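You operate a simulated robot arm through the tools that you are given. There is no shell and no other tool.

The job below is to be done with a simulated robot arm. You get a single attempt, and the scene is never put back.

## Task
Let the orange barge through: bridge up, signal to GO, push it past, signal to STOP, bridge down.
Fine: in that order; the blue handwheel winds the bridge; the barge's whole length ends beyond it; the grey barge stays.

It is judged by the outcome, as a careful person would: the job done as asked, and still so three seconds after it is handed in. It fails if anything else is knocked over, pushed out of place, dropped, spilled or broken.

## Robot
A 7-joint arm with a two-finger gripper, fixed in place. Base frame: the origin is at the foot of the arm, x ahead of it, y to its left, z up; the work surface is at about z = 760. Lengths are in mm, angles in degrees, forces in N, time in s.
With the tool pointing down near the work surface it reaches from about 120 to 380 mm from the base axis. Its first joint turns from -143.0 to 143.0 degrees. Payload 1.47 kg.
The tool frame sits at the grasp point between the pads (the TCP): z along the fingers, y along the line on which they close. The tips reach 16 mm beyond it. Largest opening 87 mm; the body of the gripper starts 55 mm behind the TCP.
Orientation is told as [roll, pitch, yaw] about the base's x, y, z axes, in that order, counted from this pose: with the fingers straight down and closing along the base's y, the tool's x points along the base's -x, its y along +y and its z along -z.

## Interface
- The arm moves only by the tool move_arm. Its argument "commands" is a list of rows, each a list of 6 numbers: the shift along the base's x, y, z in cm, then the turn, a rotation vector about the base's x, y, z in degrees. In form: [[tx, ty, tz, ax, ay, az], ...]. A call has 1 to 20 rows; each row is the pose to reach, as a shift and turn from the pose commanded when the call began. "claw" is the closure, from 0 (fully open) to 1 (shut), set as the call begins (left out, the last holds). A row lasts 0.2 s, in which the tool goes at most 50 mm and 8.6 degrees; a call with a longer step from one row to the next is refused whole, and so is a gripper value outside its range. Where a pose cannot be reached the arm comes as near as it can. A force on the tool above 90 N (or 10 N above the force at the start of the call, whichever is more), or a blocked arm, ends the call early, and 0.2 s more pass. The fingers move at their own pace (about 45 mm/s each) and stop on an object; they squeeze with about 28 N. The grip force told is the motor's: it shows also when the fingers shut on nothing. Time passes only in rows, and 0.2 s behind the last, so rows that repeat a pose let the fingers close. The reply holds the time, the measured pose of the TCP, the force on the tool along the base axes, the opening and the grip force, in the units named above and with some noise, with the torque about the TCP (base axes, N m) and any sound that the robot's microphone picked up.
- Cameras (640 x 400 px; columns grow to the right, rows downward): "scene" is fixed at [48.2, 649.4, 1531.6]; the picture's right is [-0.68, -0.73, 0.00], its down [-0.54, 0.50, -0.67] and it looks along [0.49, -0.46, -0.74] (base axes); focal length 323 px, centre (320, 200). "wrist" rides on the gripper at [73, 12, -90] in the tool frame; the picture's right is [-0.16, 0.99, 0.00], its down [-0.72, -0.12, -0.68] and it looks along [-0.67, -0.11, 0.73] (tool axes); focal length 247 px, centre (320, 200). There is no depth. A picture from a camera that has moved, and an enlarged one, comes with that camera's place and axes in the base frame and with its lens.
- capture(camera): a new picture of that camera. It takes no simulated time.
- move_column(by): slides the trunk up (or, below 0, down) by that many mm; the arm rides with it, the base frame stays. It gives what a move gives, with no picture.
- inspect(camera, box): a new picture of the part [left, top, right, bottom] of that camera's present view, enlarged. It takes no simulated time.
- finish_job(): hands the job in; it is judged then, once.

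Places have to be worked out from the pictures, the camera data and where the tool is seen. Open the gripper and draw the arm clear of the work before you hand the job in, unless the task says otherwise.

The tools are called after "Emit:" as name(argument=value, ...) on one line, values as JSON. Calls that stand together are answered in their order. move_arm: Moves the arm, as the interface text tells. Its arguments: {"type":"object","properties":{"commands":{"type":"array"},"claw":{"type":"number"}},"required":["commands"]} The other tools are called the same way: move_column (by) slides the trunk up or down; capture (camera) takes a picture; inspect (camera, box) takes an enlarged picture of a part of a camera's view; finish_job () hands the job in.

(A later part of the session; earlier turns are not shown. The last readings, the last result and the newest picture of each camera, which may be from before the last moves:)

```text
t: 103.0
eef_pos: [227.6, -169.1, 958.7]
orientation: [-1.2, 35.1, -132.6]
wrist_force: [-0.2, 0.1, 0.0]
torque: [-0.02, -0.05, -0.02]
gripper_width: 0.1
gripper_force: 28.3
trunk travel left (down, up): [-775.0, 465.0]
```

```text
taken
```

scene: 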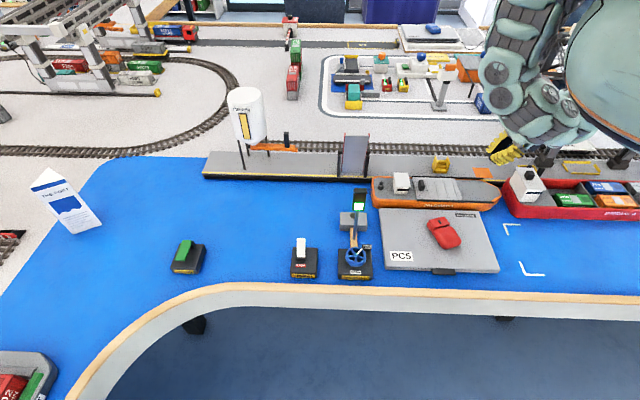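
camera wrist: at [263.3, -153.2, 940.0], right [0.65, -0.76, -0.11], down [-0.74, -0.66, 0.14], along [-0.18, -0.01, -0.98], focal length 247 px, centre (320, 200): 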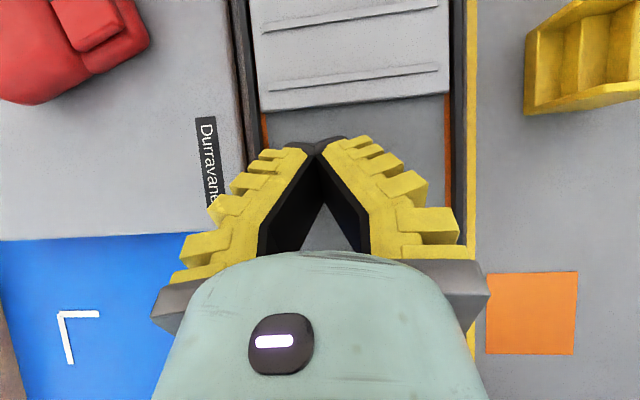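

The barge sits cleanly beyond the bridge. I'll move back toward the wheel side at height and return the tool to vertical.

Emit:
move_arm(commands=[[1.5, 4, 0, 0, 0, 0], [3, 8, 0, 0, 0, 0], [4.5, 12, 0, 0, 0, 0], [6, 16.5, 0, 0, 0, 0], [6, 16.5, 0, -5.1, 4.8, 0], [6, 16.5, 0, -10.2, 9.6, 0], [6, 16.5, 0, -15.4, 14.3, 0], [6, 16.5, 0, -20.5, 19.1, 0], [6, 16.5, 0, -25.6, 23.9, 0], [6, 16.5, 0, -25.6, 23.9, 0]], claw=1)

Emit:
capture(camera="scene")

```text
t: 105.5
eef_pos: [285.8, -41.2, 880.4]
orientation: [-1.5, 0.2, -169.6]
wrist_force: [1.0, 0.3, 0.2]
torque: [0.0, 0.02, 0.02]
gripper_width: 0.1
gripper_force: 27.7
out of reach, approached as far as the arm can: row 4, 5, 6, 7, 8, 9, 10
trunk travel left (down, up): [-775.0, 465.0]
stopped in row 10: the arm was blocked; the commanded pose is now the measured one
```

```text
taken
```

scene: 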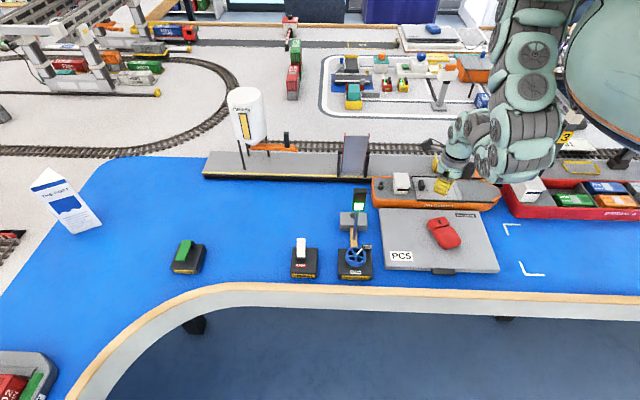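

The arm folded up against its own limits again because the trunk is too low for this height. I'll raise the trunk to its starting level, which carries everything up clear, and then reorient.

Emit:
move_column(by=150)

Emit:
move_arm(commands=[[1, 2, -0.5, 0, 0, 0], [2, 4, -1, 0, 0, 0], [3, 7, -1, 0, 0, 0], [4, 10, -1, 0, 0, 0], [4, 10, -1, 0, 0, 0]], claw=1)

Emit:
capture(camera="scene")

```text
t: 107.2
eef_pos: [286.1, -43.0, 1029.8]
orientation: [-1.4, 0.1, -169.5]
wrist_force: [0.0, -0.5, 0.7]
torque: [0.01, -0.03, 0.01]
gripper_width: 0.2
gripper_force: 27.4
trunk travel left (down, up): [-925.0, 315.0]
```

```text
t: 107.7
eef_pos: [290.0, -44.3, 1024.4]
orientation: [-0.7, 0.7, 167.2]
wrist_force: [0.1, 0.1, -1.0]
torque: [-0.03, -0.02, 0.03]
gripper_width: 0.0
gripper_force: 27.6
trunk travel left (down, up): [-925.0, 315.0]
stopped in row 2: the arm was blocked; the commanded pose is now the measured one
```

```text
taken
```

scene: 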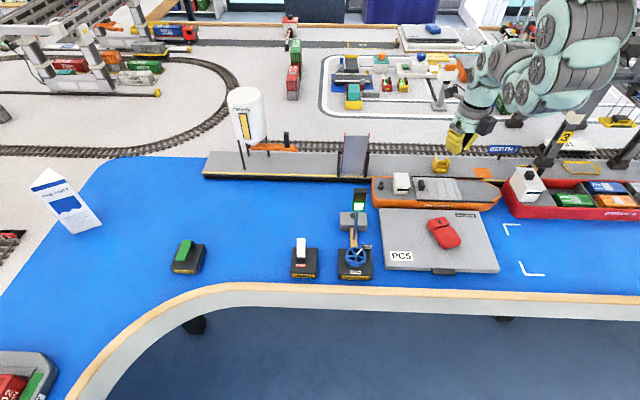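

The arm is folded tightly and the yaw has drifted. I'll unfold it by moving outward and downward, over clear space above the hatch, in small steps.

Emit:
move_arm(commands=[[1, 0, -1, 0, 0, 0], [2, 0, -2.5, 0, 0, 0], [3.5, 0, -4, 0, 0, 0], [5, 0, -5.5, 0, 0, 0], [5, 0, -5.5, 0, 0, 0]], claw=1)

Emit:
capture(camera="scene")

```text
t: 108.2
eef_pos: [292.4, -50.9, 1007.0]
orientation: [-1.0, 0.2, 156.8]
wrist_force: [0.0, 0.0, 0.2]
torque: [0.01, -0.03, -0.01]
gripper_width: 0.0
gripper_force: 28.0
trunk travel left (down, up): [-925.0, 315.0]
stopped in row 2: the arm was blocked; the commanded pose is now the measured one
```

```text
taken
```

scene: 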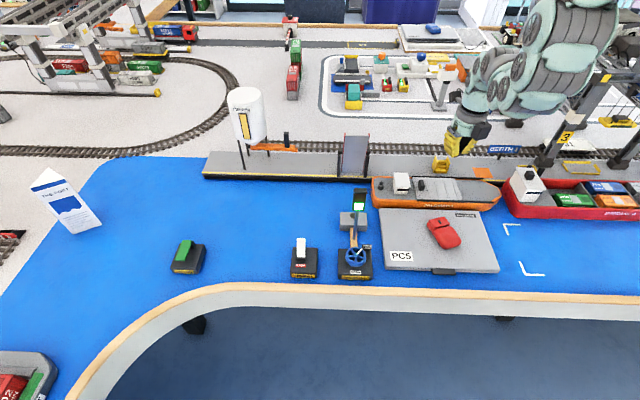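

It moved a little but the yaw keeps drifting. I'll try turning the yaw back the other way (positive), since that joint may be what's blocking.

Emit:
move_arm(commands=[[0, 0, 0, 0, 0, 8], [0, 0, 0, 0, 0, 16], [0, 0, 0, 0, 0, 24], [0, 0, 0, 0, 0, 32], [0, 0, 0, 0, 0, 32]], claw=1)

```text
t: 109.4
eef_pos: [291.1, -52.2, 1008.0]
orientation: [-1.0, 0.3, -171.7]
wrist_force: [0.1, 0.2, 0.0]
torque: [0.02, -0.04, 0.0]
gripper_width: 0.0
gripper_force: 28.0
trunk travel left (down, up): [-925.0, 315.0]
```

Turning the yaw positive works. Continuing to bring it back toward -133° and beyond.

Emit:
move_arm(commands=[[0, 0, 0, 0, 0, 8], [0, 0, 0, 0, 0, 16], [0, 0, 0, 0, 0, 24], [0, 0, 0, 0, 0, 32], [0, 0, 0, 0, 0, 40], [0, 0, 0, 0, 0, 48], [0, 0, 0, 0, 0, 56], [0, 0, 0, 0, 0, 64], [0, 0, 0, 0, 0, 72], [0, 0, 0, 0, 0, 80], [0, 0, 0, 0, 0, 80]], claw=1)

Emit:
capture(camera="scene")

```text
t: 111.8
eef_pos: [290.4, -56.4, 1008.7]
orientation: [-1.0, 0.0, -95.4]
wrist_force: [0.2, 0.0, 0.3]
torque: [0.0, 0.0, 0.0]
gripper_width: 0.0
gripper_force: 27.9
trunk travel left (down, up): [-925.0, 315.0]
```

```text
taken
```

scene: 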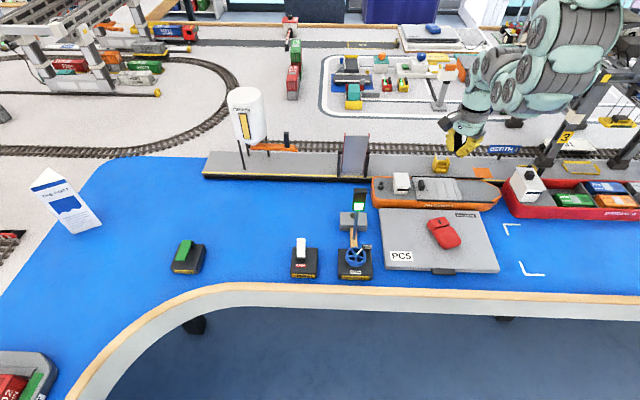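

The yaw is back to -95°. I'll now swing the arm around toward the wheel side, with the yaw turning to about -43° along the way.

Emit:
move_arm(commands=[[0.5, 2.5, 0.5, 0, 0, 5], [1, 5, 1, 0, 0, 10], [1.5, 8, 1.5, 0, 0, 15], [2, 11, 2, 0, 0, 20], [2, 14, 2, 0, 0, 25], [2, 17, 2, 0, 0, 30], [2, 17, 2, 0, 0, 30]], claw=1)

Emit:
capture(camera="scene")

```text
t: 112.2
eef_pos: [294.2, -65.1, 1015.1]
orientation: [0.8, -1.4, -107.8]
wrist_force: [0.7, 1.1, 0.2]
torque: [-0.04, -0.03, 0.01]
gripper_width: 0.3
gripper_force: 27.5
trunk travel left (down, up): [-925.0, 315.0]
stopped in row 1: the arm was blocked; the commanded pose is now the measured one
```

```text
taken
```

scene: 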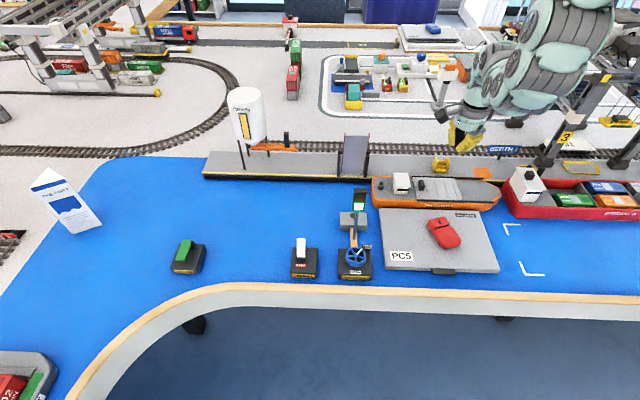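

Translation toward +y is blocked in this folded configuration. I'll test a plain downward move to see which direction frees it.

Emit:
move_arm(commands=[[0, 0, -0.7, 0, 0, 0], [0, 0, -1.5, 0, 0, 0], [0, 0, -2.5, 0, 0, 0], [0, 0, -2.5, 0, 0, 0]], claw=1)

Emit:
inspect(camera="scene", box=[420, 0, 640, 200])

```text
t: 113.2
eef_pos: [291.6, -59.9, 988.8]
orientation: [0.2, -1.1, -106.8]
wrist_force: [0.1, 0.0, -0.1]
torque: [0.0, 0.0, -0.01]
gripper_width: 0.1
gripper_force: 27.7
trunk travel left (down, up): [-925.0, 315.0]
```

```text
2.00 times, centred on (530, 100) of scene
camera zoom: at [48.2, 649.4, 1531.6], right [-0.68, -0.73, 0.0], down [-0.54, 0.5, -0.67], along [0.49, -0.46, -0.74], focal length 647 px, centre (-100, 400)
```

zoom: 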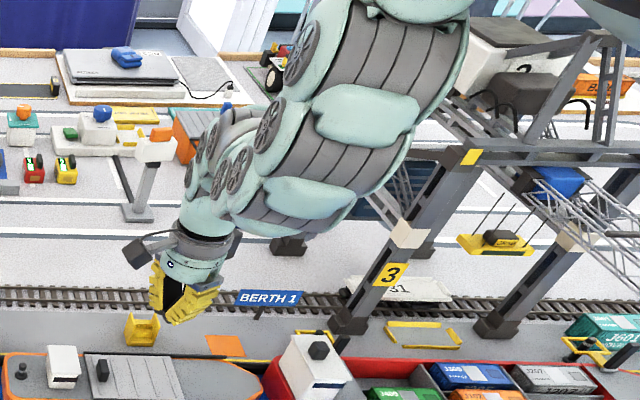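

Downward motion works and unfolds the elbow. Continuing down to about z=900, still above everything on the barge.

Emit:
move_arm(commands=[[0, 0, -2, 0, 0, 0], [0, 0, -4, 0, 0, 0], [0, 0, -6, 0, 0, 0], [0, 0, -8, 0, 0, 0], [0, 0, -8, 0, 0, 0]], claw=1)

Emit:
move_arm(commands=[[0.5, 2, 0, 0, 0, 5], [1, 4, 0, 0, 0, 10], [1.5, 6, 0, 0, 0, 15], [1.5, 6, 0, 0, 0, 15]], claw=1)

Emit:
capture(camera="scene")

```text
t: 114.4
eef_pos: [290.9, -60.0, 908.2]
orientation: [0.2, -1.1, -106.9]
wrist_force: [-0.2, 0.4, 0.8]
torque: [-0.02, -0.03, -0.02]
gripper_width: 0.2
gripper_force: 27.7
trunk travel left (down, up): [-925.0, 315.0]
```

```text
t: 115.4
eef_pos: [305.2, 0.5, 908.6]
orientation: [0.2, -1.1, -91.7]
wrist_force: [-0.2, -0.2, 0.6]
torque: [0.01, 0.01, 0.0]
gripper_width: 0.3
gripper_force: 28.2
trunk travel left (down, up): [-925.0, 315.0]
```

```text
taken
```

scene: 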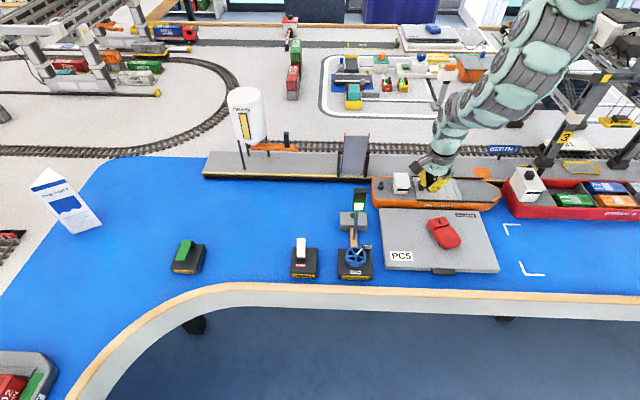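

The arm moves freely again. I'll carry on around the base side of the lamp, at about 107 mm clearance, toward (280, 280), turning the yaw to -43° on the way.

Emit:
move_arm(commands=[[-0.5, 4, 1, 0, 0, 4], [-1.5, 8, 2, 0, 0, 8], [-3, 12, 4, 0, 0, 13], [-3.5, 16, 6, 0, 0, 18], [-3.5, 20, 8, 0, 0, 24], [-3, 24, 10, 0, 0, 30], [-2.5, 27.5, 12, 0, 0, 36], [-2.5, 28, 14, 0, 0, 42], [-2.5, 28, 16, 0, 0, 49], [-2.5, 28, 16, 0, 0, 49]], claw=1)

Emit:
capture(camera="scene")

```text
t: 116.5
eef_pos: [476.7, -28.0, 1004.7]
orientation: [16.7, -26.3, -79.5]
wrist_force: [0.4, 0.6, -0.6]
torque: [-0.03, -0.03, 0.04]
gripper_width: 0.0
gripper_force: 27.9
out of reach, approached as far as the arm can: row 5
trunk travel left (down, up): [-925.0, 315.0]
stopped in row 5: the arm was blocked; the commanded pose is now the measured one
```

```text
taken
```

scene: 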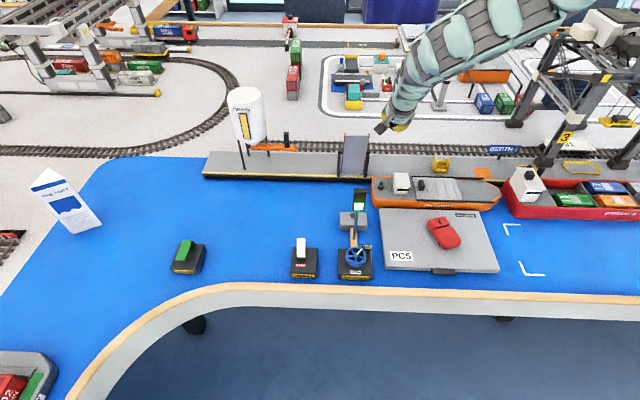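

The arm unexpectedly swung outward to (477, -28, 1005) and stopped. I'll check for contact with the raised bridge before doing anything else.

Emit:
inspect(camera="scene", box=[320, 80, 480, 240])

Emit:
capture(camera="wrist")

```text
2.50 times, centred on (400, 160) of scene
camera zoom: at [48.2, 649.4, 1531.6], right [-0.68, -0.73, 0.0], down [-0.54, 0.5, -0.67], along [0.49, -0.46, -0.74], focal length 808 px, centre (120, 300)
```

zoom: 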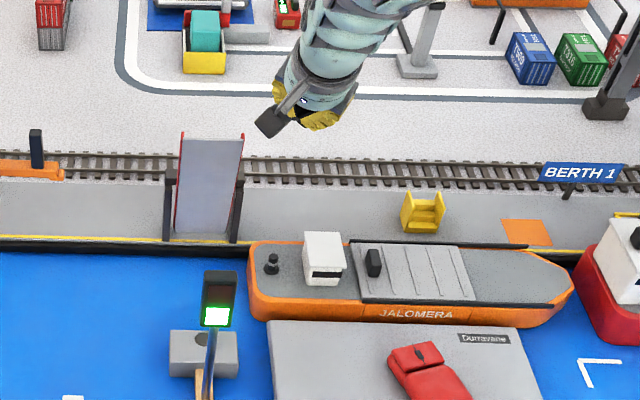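

```text
taken
camera wrist: at [442.3, 73.5, 1053.8], right [0.93, 0.16, 0.33], down [-0.23, -0.42, 0.87], along [0.28, -0.89, -0.36], focal length 247 px, centre (320, 200)
```

wrist: 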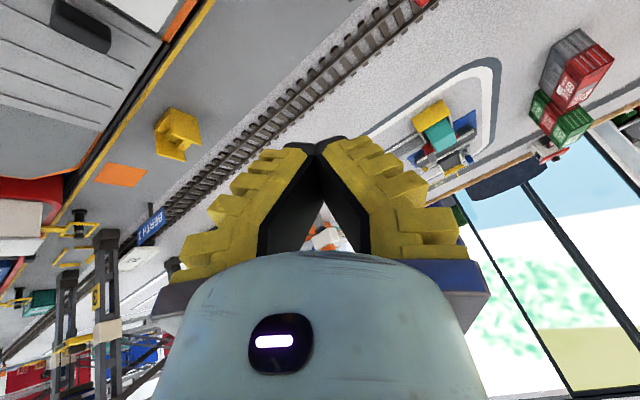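

No contact: the bridge, barge, lamp and laptop are all in place. I'll bring the tool back to vertical here (30.8° about the axis (0.71, 0.70, 0)) while rising, in gentle steps.

Emit:
move_arm(commands=[[0, 0, 1, 5.5, 5.4, 0], [0, 0, 2, 11, 10.8, 0], [0, 0, 3, 16.5, 16.2, 0], [0, 0, 4, 22, 21.6, 0], [0, 0, 4, 22, 21.6, 0]], claw=1)

Emit:
capture(camera="scene")

```text
t: 117.7
eef_pos: [471.0, -17.5, 1042.7]
orientation: [-0.1, 1.1, -74.7]
wrist_force: [0.3, -0.8, -0.4]
torque: [0.02, -0.01, -0.02]
gripper_width: 0.0
gripper_force: 27.6
trunk travel left (down, up): [-925.0, 315.0]
```

```text
taken
```

scene: 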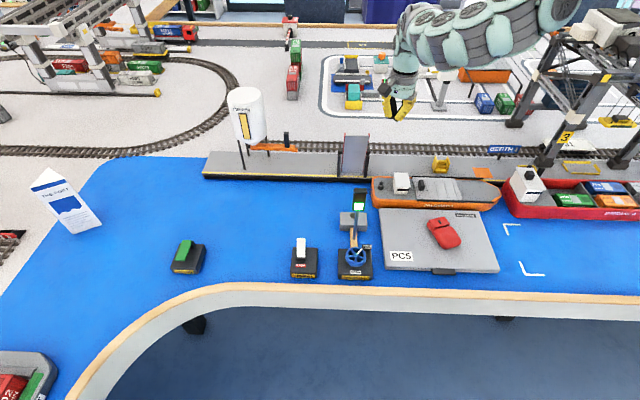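

The tool is vertical again and the arm is extended normally. I'll swing around at height toward the signal's GO side, keeping yaw in step with the bearing, in short calls.

Emit:
move_arm(commands=[[0, 2.5, 1, 0, 0, 3], [0, 5, 2, 0, 0, 6], [0, 7.5, 2.5, 0, 0, 9], [0, 10, 3, 0, 0, 12], [0, 10, 3, 0, 0, 12]], claw=1)

```text
t: 118.9
eef_pos: [471.4, 80.3, 1075.7]
orientation: [0.0, 0.9, -62.8]
wrist_force: [0.5, 0.5, 0.3]
torque: [0.01, 0.01, 0.0]
gripper_width: 0.3
gripper_force: 27.6
trunk travel left (down, up): [-925.0, 315.0]
```

That tracked cleanly. Continuing the swing.

Emit:
move_arm(commands=[[0, 3, 1, 0, 0, 3], [0, 6, 2, 0, 0, 6], [0, 9, 3, 0, 0, 9], [0, 12, 4, 0, 0, 12], [0, 14, 4.5, 0, 0, 14], [0, 14, 4.5, 0, 0, 14]], claw=1)

Emit:
capture(camera="scene")

```text
t: 120.3
eef_pos: [470.0, 222.7, 1116.6]
orientation: [0.0, 1.1, -48.8]
wrist_force: [0.3, -0.4, 0.0]
torque: [0.0, 0.02, 0.02]
gripper_width: 0.0
gripper_force: 28.2
trunk travel left (down, up): [-925.0, 315.0]
```

```text
taken
```

scene: 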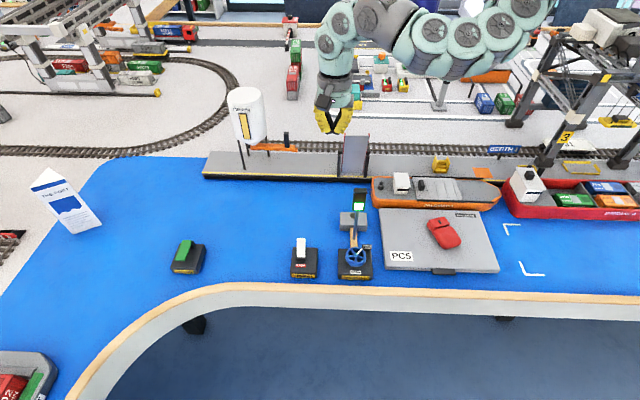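

Clear path. I'll go to the GO side of the lever at about (468, 327) with z≈1145, then take a look.

Emit:
move_arm(commands=[[0, 2.5, 0.7, 0, 0, 1], [0, 5, 1.4, 0, 0, 2], [-0.1, 7.5, 2.1, 0, 0, 3], [-0.2, 10.4, 2.8, 0, 0, 4], [-0.2, 10.4, 2.8, 0, 0, 4]], claw=1)

Emit:
capture(camera="wrist")

Emit:
capture(camera="scene")

```text
t: 121.5
eef_pos: [469.3, 326.7, 1147.6]
orientation: [0.1, 1.1, -44.8]
wrist_force: [-0.2, -0.1, -0.5]
torque: [-0.02, 0.0, 0.0]
gripper_width: 0.0
gripper_force: 27.7
trunk travel left (down, up): [-925.0, 315.0]
```

```text
taken
camera wrist: at [426.5, 385.6, 1238.6], right [0.81, 0.59, 0.0], down [0.44, -0.6, 0.67], along [0.39, -0.54, -0.75], focal length 247 px, centre (320, 200)
```

wrist: 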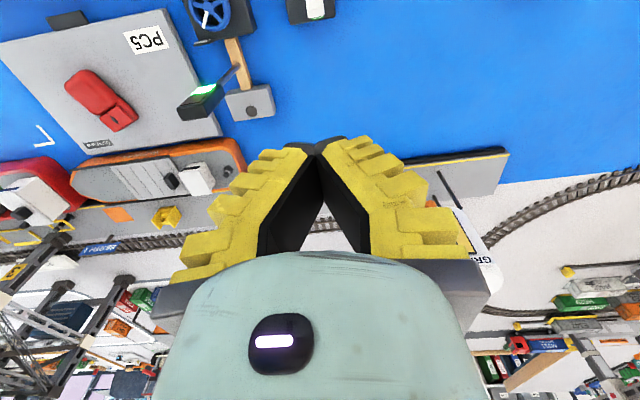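

```text
taken
```

scene: 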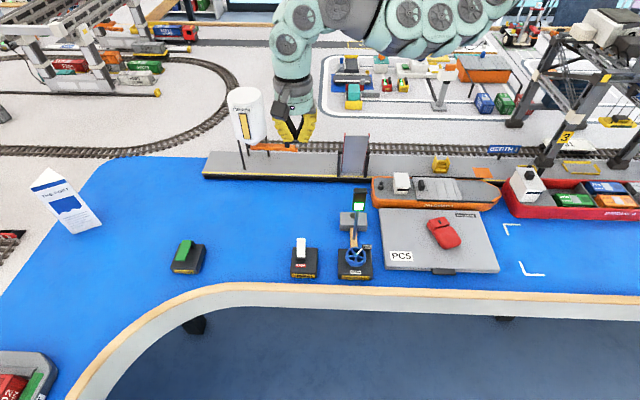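

I'm in place above the GO side. I'll measure the lever's current position from this view and the scene view before lowering the trunk.

Emit:
inspect(camera="wrist", box=[270, 0, 370, 60])

Emit:
inspect(camera="scene", box=[270, 220, 350, 290])

```text
6.40 times, centred on (320, 30) of wrist
camera zoom: at [426.5, 385.6, 1238.6], right [0.81, 0.59, 0.0], down [0.44, -0.6, 0.67], along [0.39, -0.54, -0.75], focal length 1581 px, centre (320, 1288)
```

zoom: 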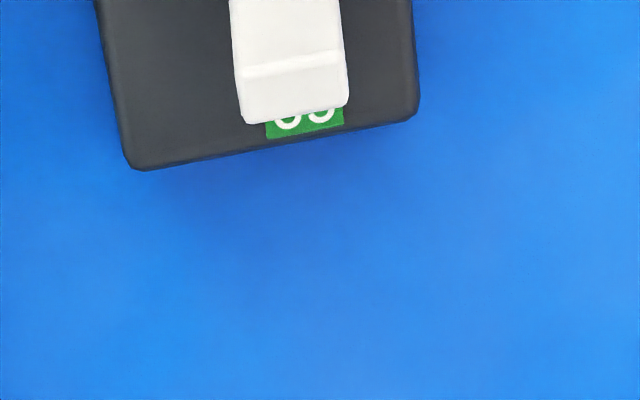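

```text
5.71 times, centred on (310, 255) of scene
camera zoom: at [48.2, 649.4, 1531.6], right [-0.68, -0.73, 0.0], down [-0.54, 0.5, -0.67], along [0.49, -0.46, -0.74], focal length 1848 px, centre (377, -114)
```

zoom: 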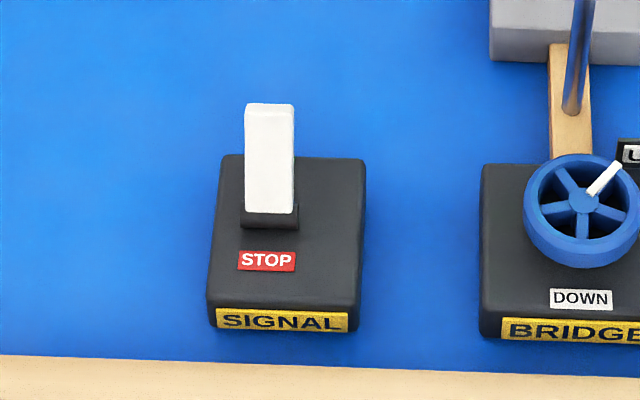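

The lever tip is at about (440, 356, 848), leaning to GO, and my fingers are about 17 mm beyond it on the GO side. Lowering the trunk 260 mm brings the TCP to about 887, still above the lever.

Emit:
move_column(by=-260)

Emit:
capture(camera="scene")

Emit:
capture(camera="wrist")

```text
t: 124.2
eef_pos: [469.1, 326.8, 888.1]
orientation: [0.0, 1.0, -44.9]
wrist_force: [-0.2, 0.9, 0.0]
torque: [-0.01, 0.0, 0.0]
gripper_width: 0.0
gripper_force: 28.2
trunk travel left (down, up): [-665.0, 575.0]
```

```text
taken
```

scene: 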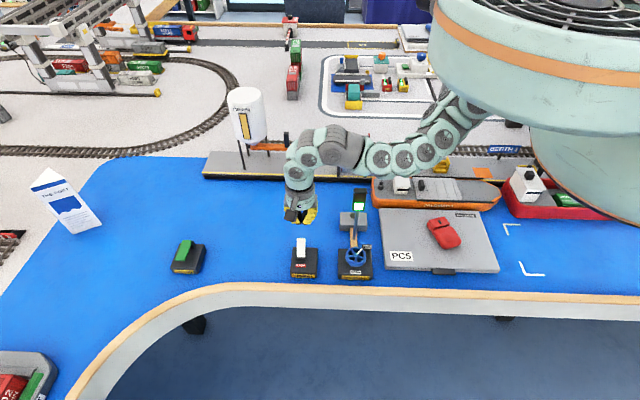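

```text
taken
camera wrist: at [426.6, 385.4, 978.6], right [0.81, 0.59, 0.0], down [0.44, -0.6, 0.67], along [0.39, -0.54, -0.74], focal length 247 px, centre (320, 200)
```

wrist: 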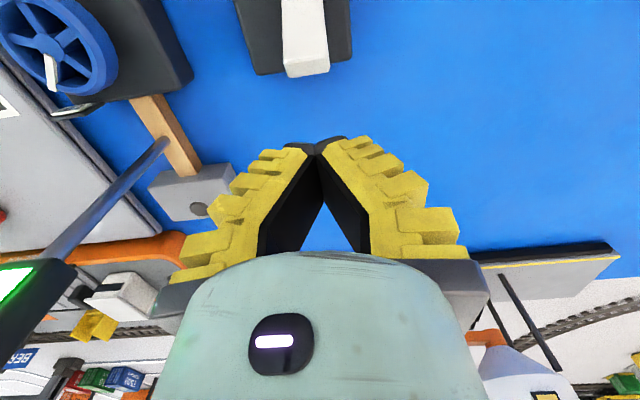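

The lever tip is right in front of the fingers, about 9 mm to the left. I'll shift slightly and lower to z≈842.

Emit:
move_arm(commands=[[-0.4, -0.4, -1, 0, 0, 0], [-0.4, -0.4, -2.2, 0, 0, 0], [-0.4, -0.4, -3.4, 0, 0, 0], [-0.4, -0.4, -4.6, 0, 0, 0], [-0.4, -0.4, -4.6, 0, 0, 0]], claw=1)

Emit:
capture(camera="wrist")

```text
t: 125.4
eef_pos: [466.0, 322.0, 841.8]
orientation: [0.0, 1.1, -44.8]
wrist_force: [0.0, 0.1, 0.3]
torque: [0.04, -0.01, 0.01]
gripper_width: 0.0
gripper_force: 28.6
trunk travel left (down, up): [-665.0, 575.0]
```

```text
taken
camera wrist: at [422.6, 380.6, 932.7], right [0.81, 0.59, 0.0], down [0.44, -0.6, 0.67], along [0.39, -0.54, -0.75], focal length 247 px, centre (320, 200)
```

wrist: 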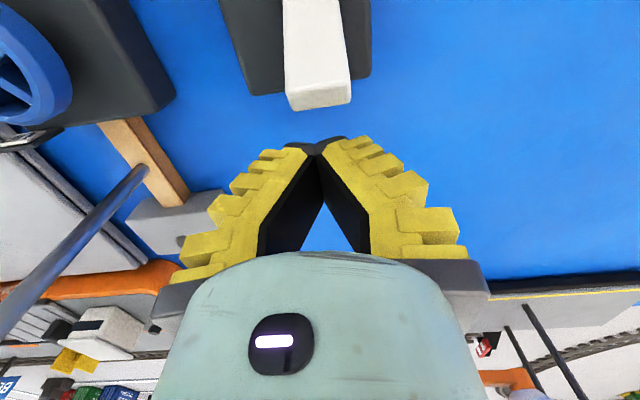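

The lever is centred. Pushing toward STOP, first about 52 mm.

Emit:
move_arm(commands=[[-0.5, 0.5, 0, 0, 0, 0], [-1.0, 1.0, 0, 0, 0, 0], [-1.5, 1.5, 0, 0, 0, 0], [-2.0, 2.0, 0, 0, 0, 0], [-2.5, 2.5, 0, 0, 0, 0], [-3.0, 3.0, 0, 0, 0, 0], [-3.4, 3.4, 0, 0, 0, 0], [-3.7, 3.7, 0, 0, 0, 0], [-3.7, 3.7, 0, 0, 0, 0]], claw=1)

Emit:
inspect(camera="scene", box=[260, 170, 400, 290])

Emit:
capture(camera="wrist")

```text
t: 127.4
eef_pos: [428.6, 358.6, 840.9]
orientation: [0.0, 1.0, -44.7]
wrist_force: [0.0, 0.5, 0.4]
torque: [0.0, 0.0, -0.03]
gripper_width: 0.2
gripper_force: 28.2
trunk travel left (down, up): [-665.0, 575.0]
```

```text
3.33 times, centred on (330, 230) of scene
camera zoom: at [48.2, 649.4, 1531.6], right [-0.68, -0.73, 0.0], down [-0.54, 0.5, -0.67], along [0.49, -0.46, -0.74], focal length 1078 px, centre (287, 100)
```

zoom: 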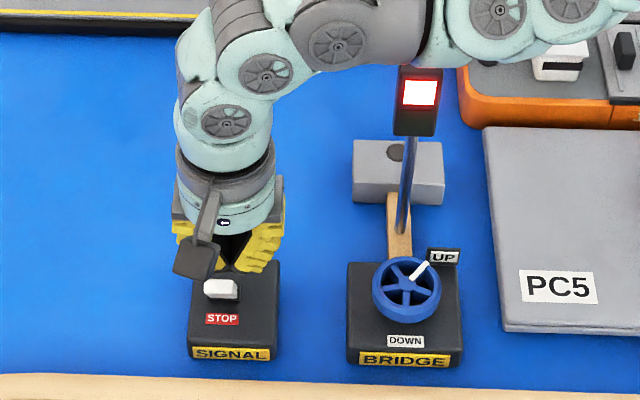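

```text
taken
camera wrist: at [385.3, 417.7, 932.2], right [0.81, 0.59, 0.0], down [0.44, -0.6, 0.67], along [0.39, -0.54, -0.74], focal length 247 px, centre (320, 200)
```

wrist: 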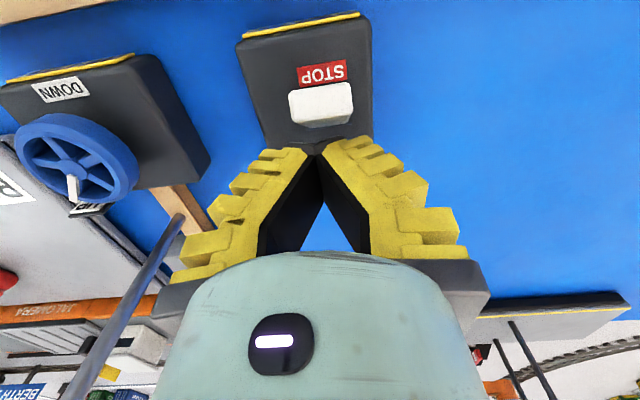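

The signal is red and the lever has flipped to STOP. I'll push gently about 14 mm more to make sure it's fully seated.

Emit:
move_arm(commands=[[-0.3, 0.3, 0, 0, 0, 0], [-0.6, 0.6, 0, 0, 0, 0], [-0.9, 0.9, 0, 0, 0, 0], [-1.0, 1.0, 0, 0, 0, 0], [-1.0, 1.0, 0, 0, 0, 0]], claw=1)

Emit:
inspect(camera="scene", box=[260, 170, 400, 290])

```text
t: 128.6
eef_pos: [421.8, 366.4, 840.9]
orientation: [-0.1, 0.7, -45.0]
wrist_force: [6.5, -9.4, 4.4]
torque: [-0.05, -0.09, -0.06]
gripper_width: 0.1
gripper_force: 27.8
trunk travel left (down, up): [-665.0, 575.0]
```

```text
3.33 times, centred on (330, 230) of scene
camera zoom: at [48.2, 649.4, 1531.6], right [-0.68, -0.73, 0.0], down [-0.54, 0.5, -0.67], along [0.49, -0.46, -0.74], focal length 1078 px, centre (287, 100)
```

zoom: 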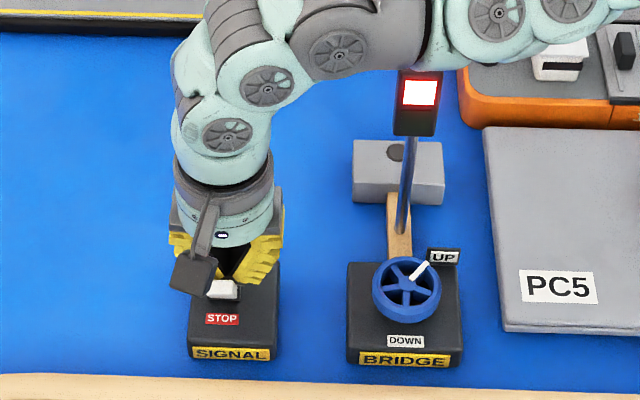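

The lever is seated at STOP with about 11 N of reaction and the light is red. I'll back off, then raise the trunk to lift the whole arm clear.

Emit:
move_arm(commands=[[0.5, -0.5, 0, 0, 0, 0], [1.0, -1.0, 0, 0, 0, 0], [1.5, -1.5, 0.5, 0, 0, 0], [1.5, -1.5, 0.5, 0, 0, 0]], claw=1)

Emit:
move_column(by=260)

Emit:
capture(camera="scene")

```text
t: 129.6
eef_pos: [435.1, 354.2, 846.7]
orientation: [0.0, 1.0, -44.9]
wrist_force: [1.0, -0.3, -0.1]
torque: [0.0, 0.01, -0.01]
gripper_width: 0.0
gripper_force: 28.1
trunk travel left (down, up): [-665.0, 575.0]
```

```text
t: 132.2
eef_pos: [435.4, 354.5, 1107.2]
orientation: [0.1, 1.0, -44.9]
wrist_force: [-0.8, 0.1, -0.1]
torque: [0.02, 0.0, 0.03]
gripper_width: 0.0
gripper_force: 28.3
trunk travel left (down, up): [-925.0, 315.0]
```

```text
taken
```

scene: 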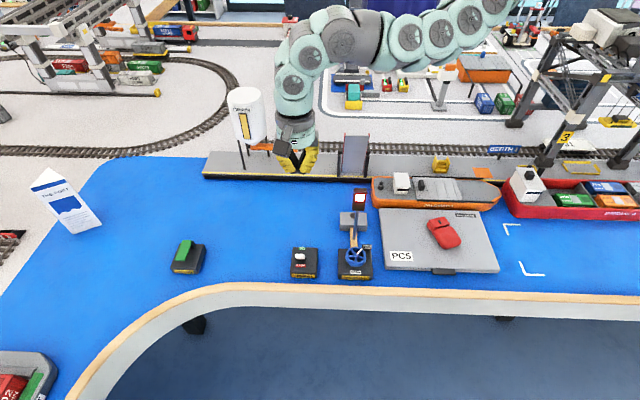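

All good: red light, bridge up, barge beyond. Now I'll retract toward the wheel at about (330, 275), descending a little to keep the arm unfolded.

Emit:
move_arm(commands=[[-2, -1.5, -1.5, 0, 0, 0], [-4, -3, -3, 0, 0, 0], [-6, -4.5, -5, 0, 0, 0], [-8, -6, -7, 0, 0, 0], [-8, -6, -7, 0, 0, 0]], claw=1)

Emit:
capture(camera="scene")

```text
t: 133.4
eef_pos: [352.3, 294.4, 1035.6]
orientation: [0.0, 1.0, -44.7]
wrist_force: [0.4, 0.4, 0.3]
torque: [0.01, 0.0, 0.0]
gripper_width: 0.0
gripper_force: 28.1
trunk travel left (down, up): [-925.0, 315.0]
```

```text
taken
```

scene: 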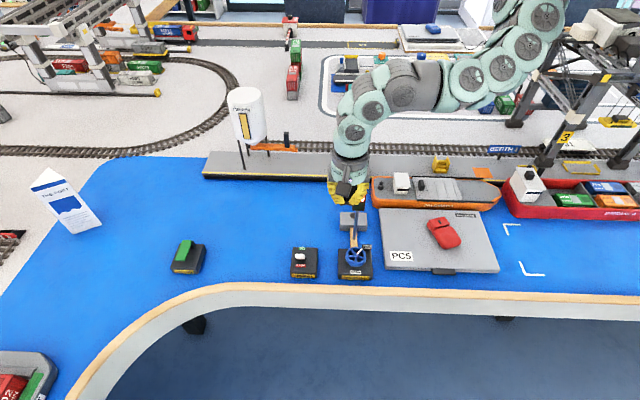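

The arm looks normal. I'll move over the wheel and then lower the trunk 150 mm as I did the first time.

Emit:
move_arm(commands=[[-1, -0.7, 0, 0, 0, 0], [-2, -1.4, 0, 0, 0, 0], [-3, -2, 0, 0, 0, 0], [-3, -2, 0, 0, 0, 0]], claw=0.24)

Emit:
move_column(by=-150)

Emit:
capture(camera="wrist")

Emit:
capture(camera="scene")

```text
t: 134.4
eef_pos: [324.0, 273.2, 1036.1]
orientation: [0.0, 1.0, -44.8]
wrist_force: [-0.1, -0.3, 0.6]
torque: [0.05, -0.01, 0.0]
gripper_width: 70.3
gripper_force: 2.5
trunk travel left (down, up): [-925.0, 315.0]
```

```text
t: 136.2
eef_pos: [323.9, 274.0, 886.0]
orientation: [0.0, 0.9, -45.0]
wrist_force: [-0.1, -0.2, 0.0]
torque: [-0.02, -0.01, -0.02]
gripper_width: 70.2
gripper_force: 3.2
trunk travel left (down, up): [-775.0, 465.0]
```

```text
taken
camera wrist: at [280.9, 332.7, 977.3], right [0.81, 0.59, 0.0], down [0.44, -0.6, 0.67], along [0.39, -0.54, -0.74], focal length 247 px, centre (320, 200)
```

wrist: 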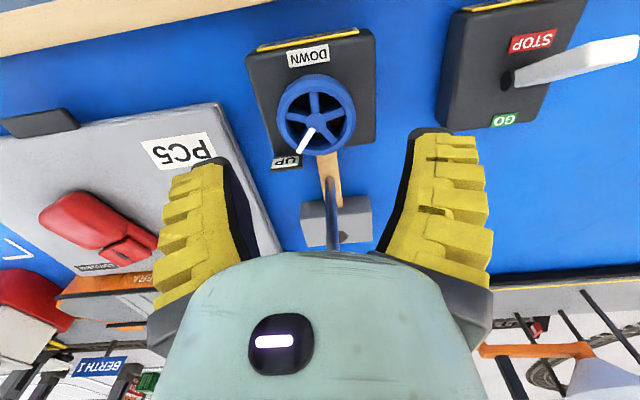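

```text
taken
```

scene: 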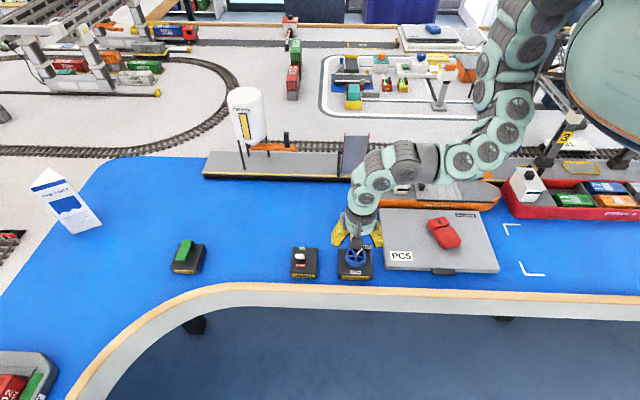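

Same configuration as before, directly over the wheel with the mark on UP. I'll turn the tool to about -130° so I can wind counter-clockwise.

Emit:
move_arm(commands=[[0, 0, 0, 0, 0, -8], [0, 0, 0, 0, 0, -16], [0, 0, 0, 0, 0, -24], [0, 0, 0, 0, 0, -32], [0, 0, 0, 0, 0, -40], [0, 0, 0, 0, 0, -48], [0, 0, 0, 0, 0, -56], [0, 0, 0, 0, 0, -64], [0, 0, -0.5, 0, 0, -72], [0, 0, -1.5, 0, 0, -80], [0, 0, -3, 0, 0, -84], [0, 0, -3, 0, 0, -84]], claw=0.24)

Emit:
capture(camera="wrist")

```text
t: 138.8
eef_pos: [325.5, 274.5, 854.6]
orientation: [-0.1, 0.9, -129.0]
wrist_force: [-0.3, 0.4, 0.6]
torque: [-0.02, 0.01, 0.01]
gripper_width: 70.1
gripper_force: 2.8
trunk travel left (down, up): [-775.0, 465.0]
```

```text
taken
camera wrist: at [377.9, 322.7, 946.7], right [0.67, -0.74, 0.0], down [-0.55, -0.5, 0.67], along [-0.5, -0.44, -0.74], focal length 247 px, centre (320, 200)
```

wrist: 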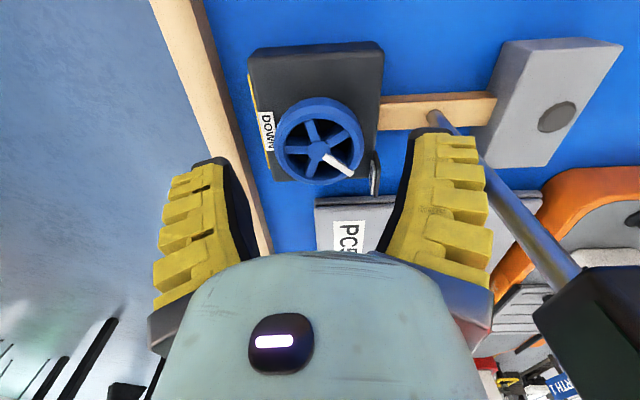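

The view matches my earlier grip position at this angle. Lowering to grip height with slightly narrower fingers to clear the UP sign.

Emit:
move_arm(commands=[[0, 0, 0, 0, 0, 0], [0, 0, -1.5, 0, 0, 0], [0, 0, -3, 0, 0, 0], [0, 0, -4.1, 0, 0, 0], [0, 0, -4.1, 0, 0, 0]], claw=0.29)

Emit:
capture(camera="wrist")

```text
t: 140.0
eef_pos: [326.0, 274.3, 814.6]
orientation: [0.1, 1.1, -128.8]
wrist_force: [-0.6, -0.5, 0.4]
torque: [0.02, 0.01, 0.0]
gripper_width: 66.3
gripper_force: 3.0
trunk travel left (down, up): [-775.0, 465.0]
```

```text
taken
camera wrist: at [378.6, 323.3, 905.6], right [0.67, -0.74, 0.0], down [-0.55, -0.5, 0.67], along [-0.5, -0.45, -0.75], focal length 247 px, centre (320, 200)
```

wrist: 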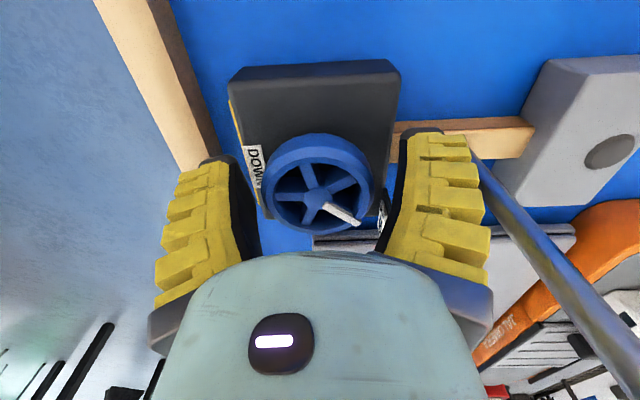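

The fingers straddle the rim. Gripping and winding counter-clockwise 88°.

Emit:
move_arm(commands=[[0, 0, 0, 0, 0, 0], [0, 0, 0, 0, 0, 0], [0, 0, 0, 0, 0, 0], [0, 0, 0, 0, 0, 6], [0, 0, 0, 0, 0, 12], [0, 0, 0, 0, 0, 18], [0, 0, 0, 0, 0, 24], [0, 0, 0, 0, 0, 30], [0, 0, 0, 0, 0, 36], [0, 0, 0, 0, 0, 42], [0, 0, 0, 0, 0, 48], [0, 0, 0, 0, 0, 54], [0, 0, 0, 0, 0, 60], [0, 0, 0, 0, 0, 66], [0, 0, 0, 0, 0, 72], [0, 0, 0, 0, 0, 78], [0, 0, 0, 0, 0, 84], [0, 0, 0, 0, 0, 88], [0, 0, 0, 0, 0, 88]], claw=1)

Emit:
capture(camera="wrist")

Emit:
inspect(camera="scene", box=[300, 120, 440, 290])

```text
t: 144.0
eef_pos: [321.6, 271.4, 814.1]
orientation: [-0.1, 1.1, -40.8]
wrist_force: [-4.1, 1.1, -14.2]
torque: [-0.09, -0.07, 0.03]
gripper_width: 48.6
gripper_force: 30.1
trunk travel left (down, up): [-775.0, 465.0]
```

```text
taken
camera wrist: at [273.9, 328.7, 905.5], right [0.76, 0.64, 0.0], down [0.48, -0.57, 0.67], along [0.43, -0.51, -0.75], focal length 247 px, centre (320, 200)
```

wrist: 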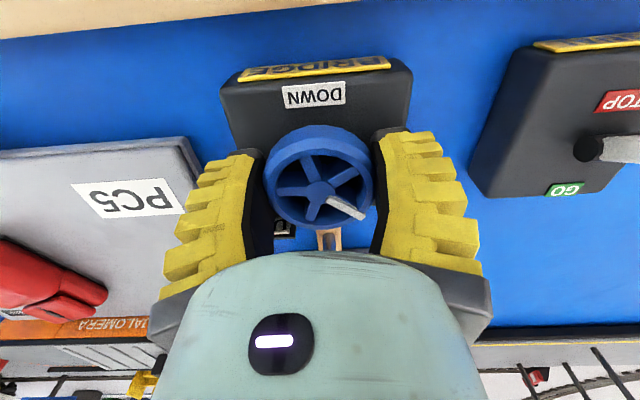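

```text
2.35 times, centred on (370, 205) of scene
camera zoom: at [48.2, 649.4, 1531.6], right [-0.68, -0.73, 0.0], down [-0.54, 0.5, -0.67], along [0.49, -0.46, -0.74], focal length 761 px, centre (202, 188)
```

zoom: 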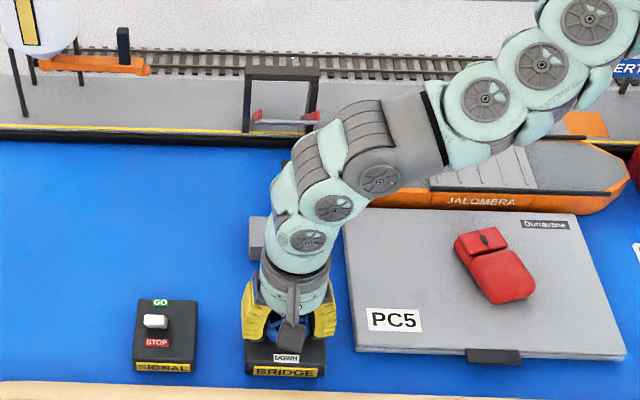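

The bridge is coming down and the wheel followed the full 88°. Releasing, lifting and turning back for the next stroke.

Emit:
move_arm(commands=[[0, 0, 0, 0, 0, 0], [0, 0, 0, 0, 0, 0], [0, 0, 1.5, 0, 0, 0], [0, 0, 3.5, 0, 0, 0], [0, 0, 4, 0, 0, -8], [0, 0, 4, 0, 0, -16], [0, 0, 4, 0, 0, -24], [0, 0, 4, 0, 0, -32], [0, 0, 4, 0, 0, -40], [0, 0, 4, 0, 0, -48], [0, 0, 4, 0, 0, -56], [0, 0, 4, 0, 0, -64], [0, 0, 4, 0, 0, -72], [0, 0, 4, 0, 0, -80], [0, 0, 4, 0, 0, -88], [0, 0, 4, 0, 0, -88]], claw=0.27)

Emit:
capture(camera="wrist")

Emit:
inspect(camera="scene", box=[300, 120, 440, 290])

```text
t: 147.4
eef_pos: [324.8, 273.9, 855.0]
orientation: [0.1, 1.0, -129.0]
wrist_force: [0.3, 0.1, 0.7]
torque: [-0.05, -0.01, -0.01]
gripper_width: 67.7
gripper_force: 3.3
trunk travel left (down, up): [-775.0, 465.0]
```

```text
taken
camera wrist: at [377.6, 321.8, 946.4], right [0.67, -0.74, 0.0], down [-0.55, -0.5, 0.67], along [-0.5, -0.44, -0.74], focal length 247 px, centre (320, 200)
```

wrist: 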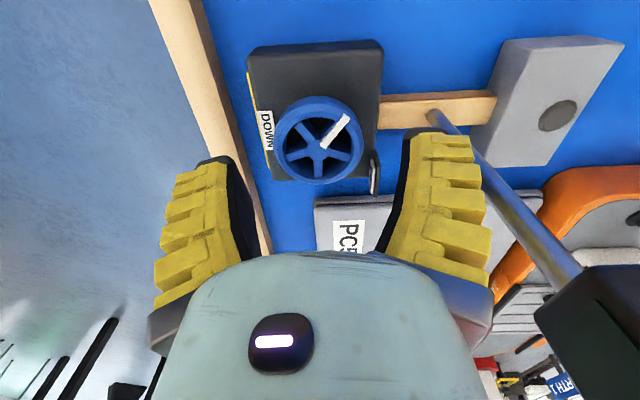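

```text
2.35 times, centred on (370, 205) of scene
camera zoom: at [48.2, 649.4, 1531.6], right [-0.68, -0.73, 0.0], down [-0.54, 0.5, -0.67], along [0.49, -0.46, -0.74], focal length 761 px, centre (202, 188)
```

zoom: 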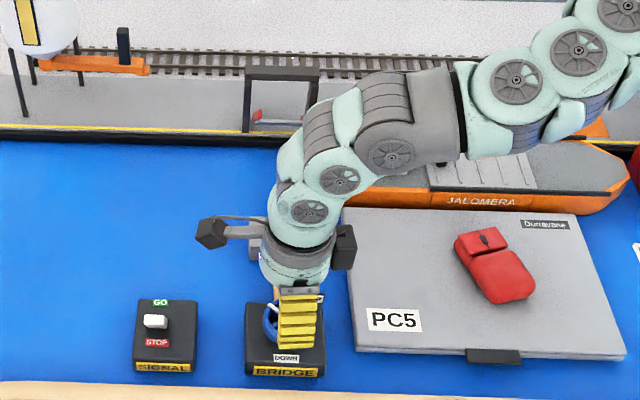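

The wheel held its position. Lowering and gripping for the second counter-clockwise stroke.

Emit:
move_arm(commands=[[0, 0, -1.5, 0, 0, 0], [0, 0, -3, 0, 0, 0], [0, 0, -4.1, 0, 0, 0], [0, 0, -4.1, 0, 0, 0]], claw=0.29)

Emit:
move_arm(commands=[[0, 0, 0, 0, 0, 0], [0, 0, 0, 0, 0, 0], [0, 0, 0, 0, 0, 0], [0, 0, 0, 0, 0, 6], [0, 0, 0, 0, 0, 12], [0, 0, 0, 0, 0, 18], [0, 0, 0, 0, 0, 24], [0, 0, 0, 0, 0, 30], [0, 0, 0, 0, 0, 36], [0, 0, 0, 0, 0, 42], [0, 0, 0, 0, 0, 48], [0, 0, 0, 0, 0, 54], [0, 0, 0, 0, 0, 60], [0, 0, 0, 0, 0, 66], [0, 0, 0, 0, 0, 72], [0, 0, 0, 0, 0, 78], [0, 0, 0, 0, 0, 84], [0, 0, 0, 0, 0, 88], [0, 0, 0, 0, 0, 88]], claw=1)

Emit:
capture(camera="wrist")

Emit:
inspect(camera="scene", box=[300, 120, 440, 290])

```text
t: 148.4
eef_pos: [325.3, 272.4, 814.2]
orientation: [0.1, 1.1, -128.8]
wrist_force: [-0.3, 0.0, 0.7]
torque: [-0.02, -0.02, -0.02]
gripper_width: 66.1
gripper_force: 3.0
trunk travel left (down, up): [-775.0, 465.0]
```

```text
t: 152.4
eef_pos: [321.6, 272.3, 812.5]
orientation: [-0.2, 1.0, -40.7]
wrist_force: [-12.2, -10.1, 12.6]
torque: [-0.15, 0.13, -0.02]
gripper_width: 49.3
gripper_force: 29.5
trunk travel left (down, up): [-775.0, 465.0]
```

```text
taken
camera wrist: at [274.2, 328.8, 904.0], right [0.76, 0.65, -0.01], down [0.48, -0.57, 0.67], along [0.43, -0.51, -0.74], focal length 247 px, centre (320, 200)
```

wrist: 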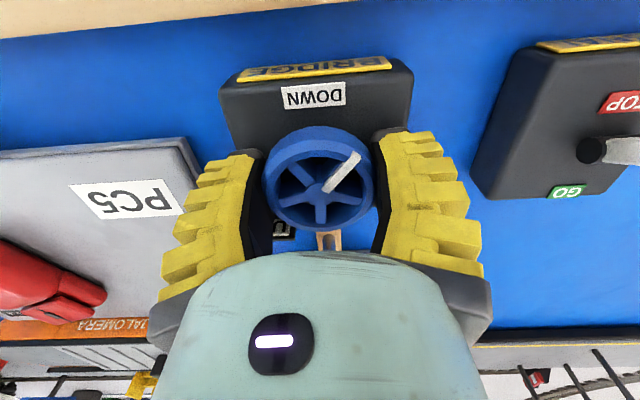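

```text
2.35 times, centred on (370, 205) of scene
camera zoom: at [48.2, 649.4, 1531.6], right [-0.68, -0.73, 0.0], down [-0.54, 0.5, -0.67], along [0.49, -0.46, -0.74], focal length 761 px, centre (202, 188)
```

zoom: 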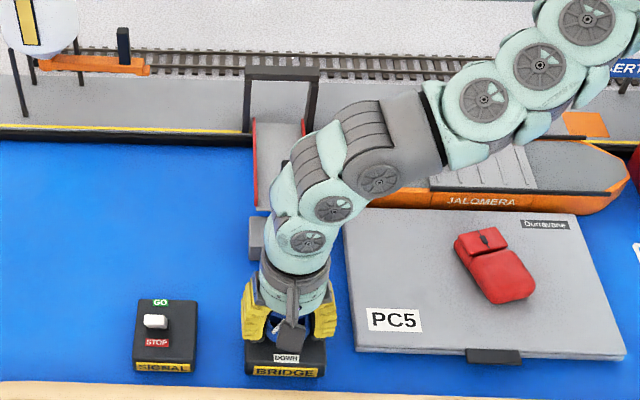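

The deck is nearly down, with about 50° of wheel left. One more regrip.

Emit:
move_arm(commands=[[0, 0, 0, 0, 0, 0], [0, 0, 0, 0, 0, 0], [0, 0, 1.5, 0, 0, 0], [0, 0, 3.5, 0, 0, 0], [0, 0, 4, 0, 0, -8], [0, 0, 4, 0, 0, -16], [0, 0, 4, 0, 0, -24], [0, 0, 4, 0, 0, -32], [0, 0, 4, 0, 0, -40], [0, 0, 4, 0, 0, -48], [0, 0, 4, 0, 0, -56], [0, 0, 4, 0, 0, -64], [0, 0, 4, 0, 0, -72], [0, 0, 4, 0, 0, -80], [0, 0, 4, 0, 0, -88], [0, 0, 4, 0, 0, -88]], claw=0.27)

Emit:
capture(camera="wrist")

```text
t: 155.8
eef_pos: [324.6, 274.7, 854.2]
orientation: [0.1, 1.0, -129.0]
wrist_force: [-0.5, 0.8, 0.4]
torque: [-0.04, 0.0, 0.0]
gripper_width: 67.6
gripper_force: 3.1
trunk travel left (down, up): [-775.0, 465.0]
```

```text
taken
camera wrist: at [377.4, 322.0, 945.5], right [0.67, -0.74, 0.0], down [-0.55, -0.5, 0.67], along [-0.5, -0.44, -0.74], focal length 247 px, centre (320, 200)
```

wrist: 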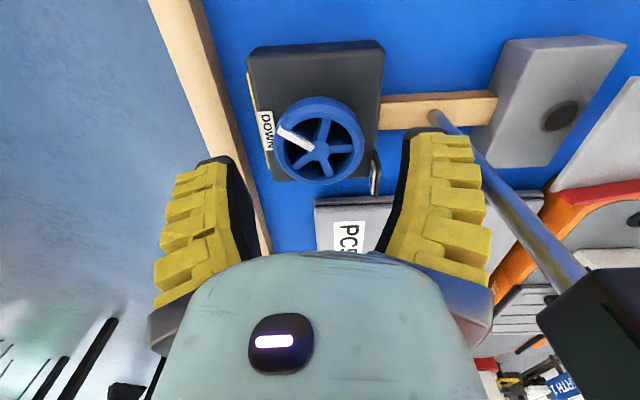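

The mark is about 50° from DOWN. Before finishing, I'll check that the descending deck clears the barge's stern.

Emit:
inspect(camera="wrist", box=[480, 60, 640, 280])

Emit:
inspect(camera="scene", box=[330, 150, 430, 230])

```text
1.82 times, centred on (560, 170) of wrist
camera zoom: at [377.4, 322.0, 945.5], right [0.67, -0.74, 0.0], down [-0.55, -0.5, 0.67], along [-0.5, -0.44, -0.74], focal length 449 px, centre (-116, 254)
```

zoom: 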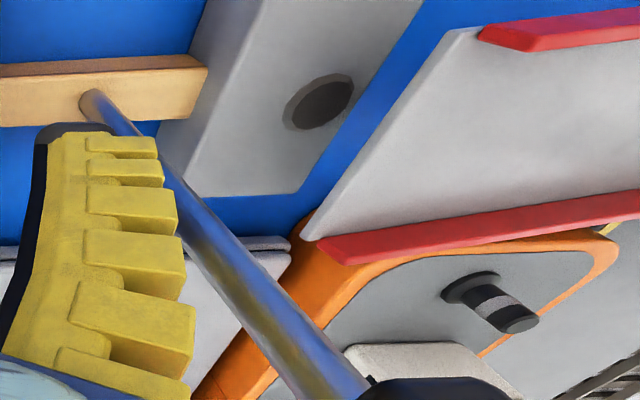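

```text
5.00 times, centred on (380, 190) of scene
camera zoom: at [48.2, 649.4, 1531.6], right [-0.68, -0.73, 0.0], down [-0.54, 0.5, -0.67], along [0.49, -0.46, -0.74], focal length 1617 px, centre (20, 250)
```

zoom: 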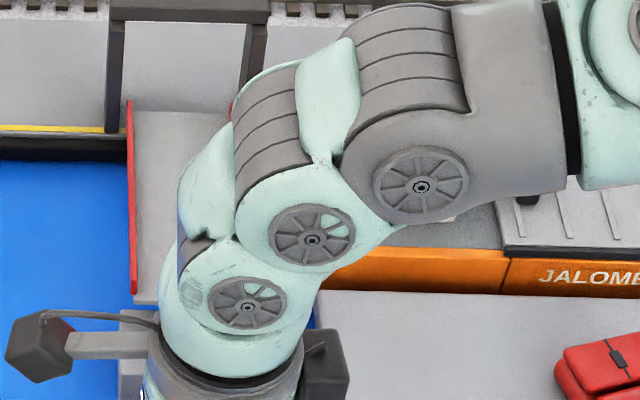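

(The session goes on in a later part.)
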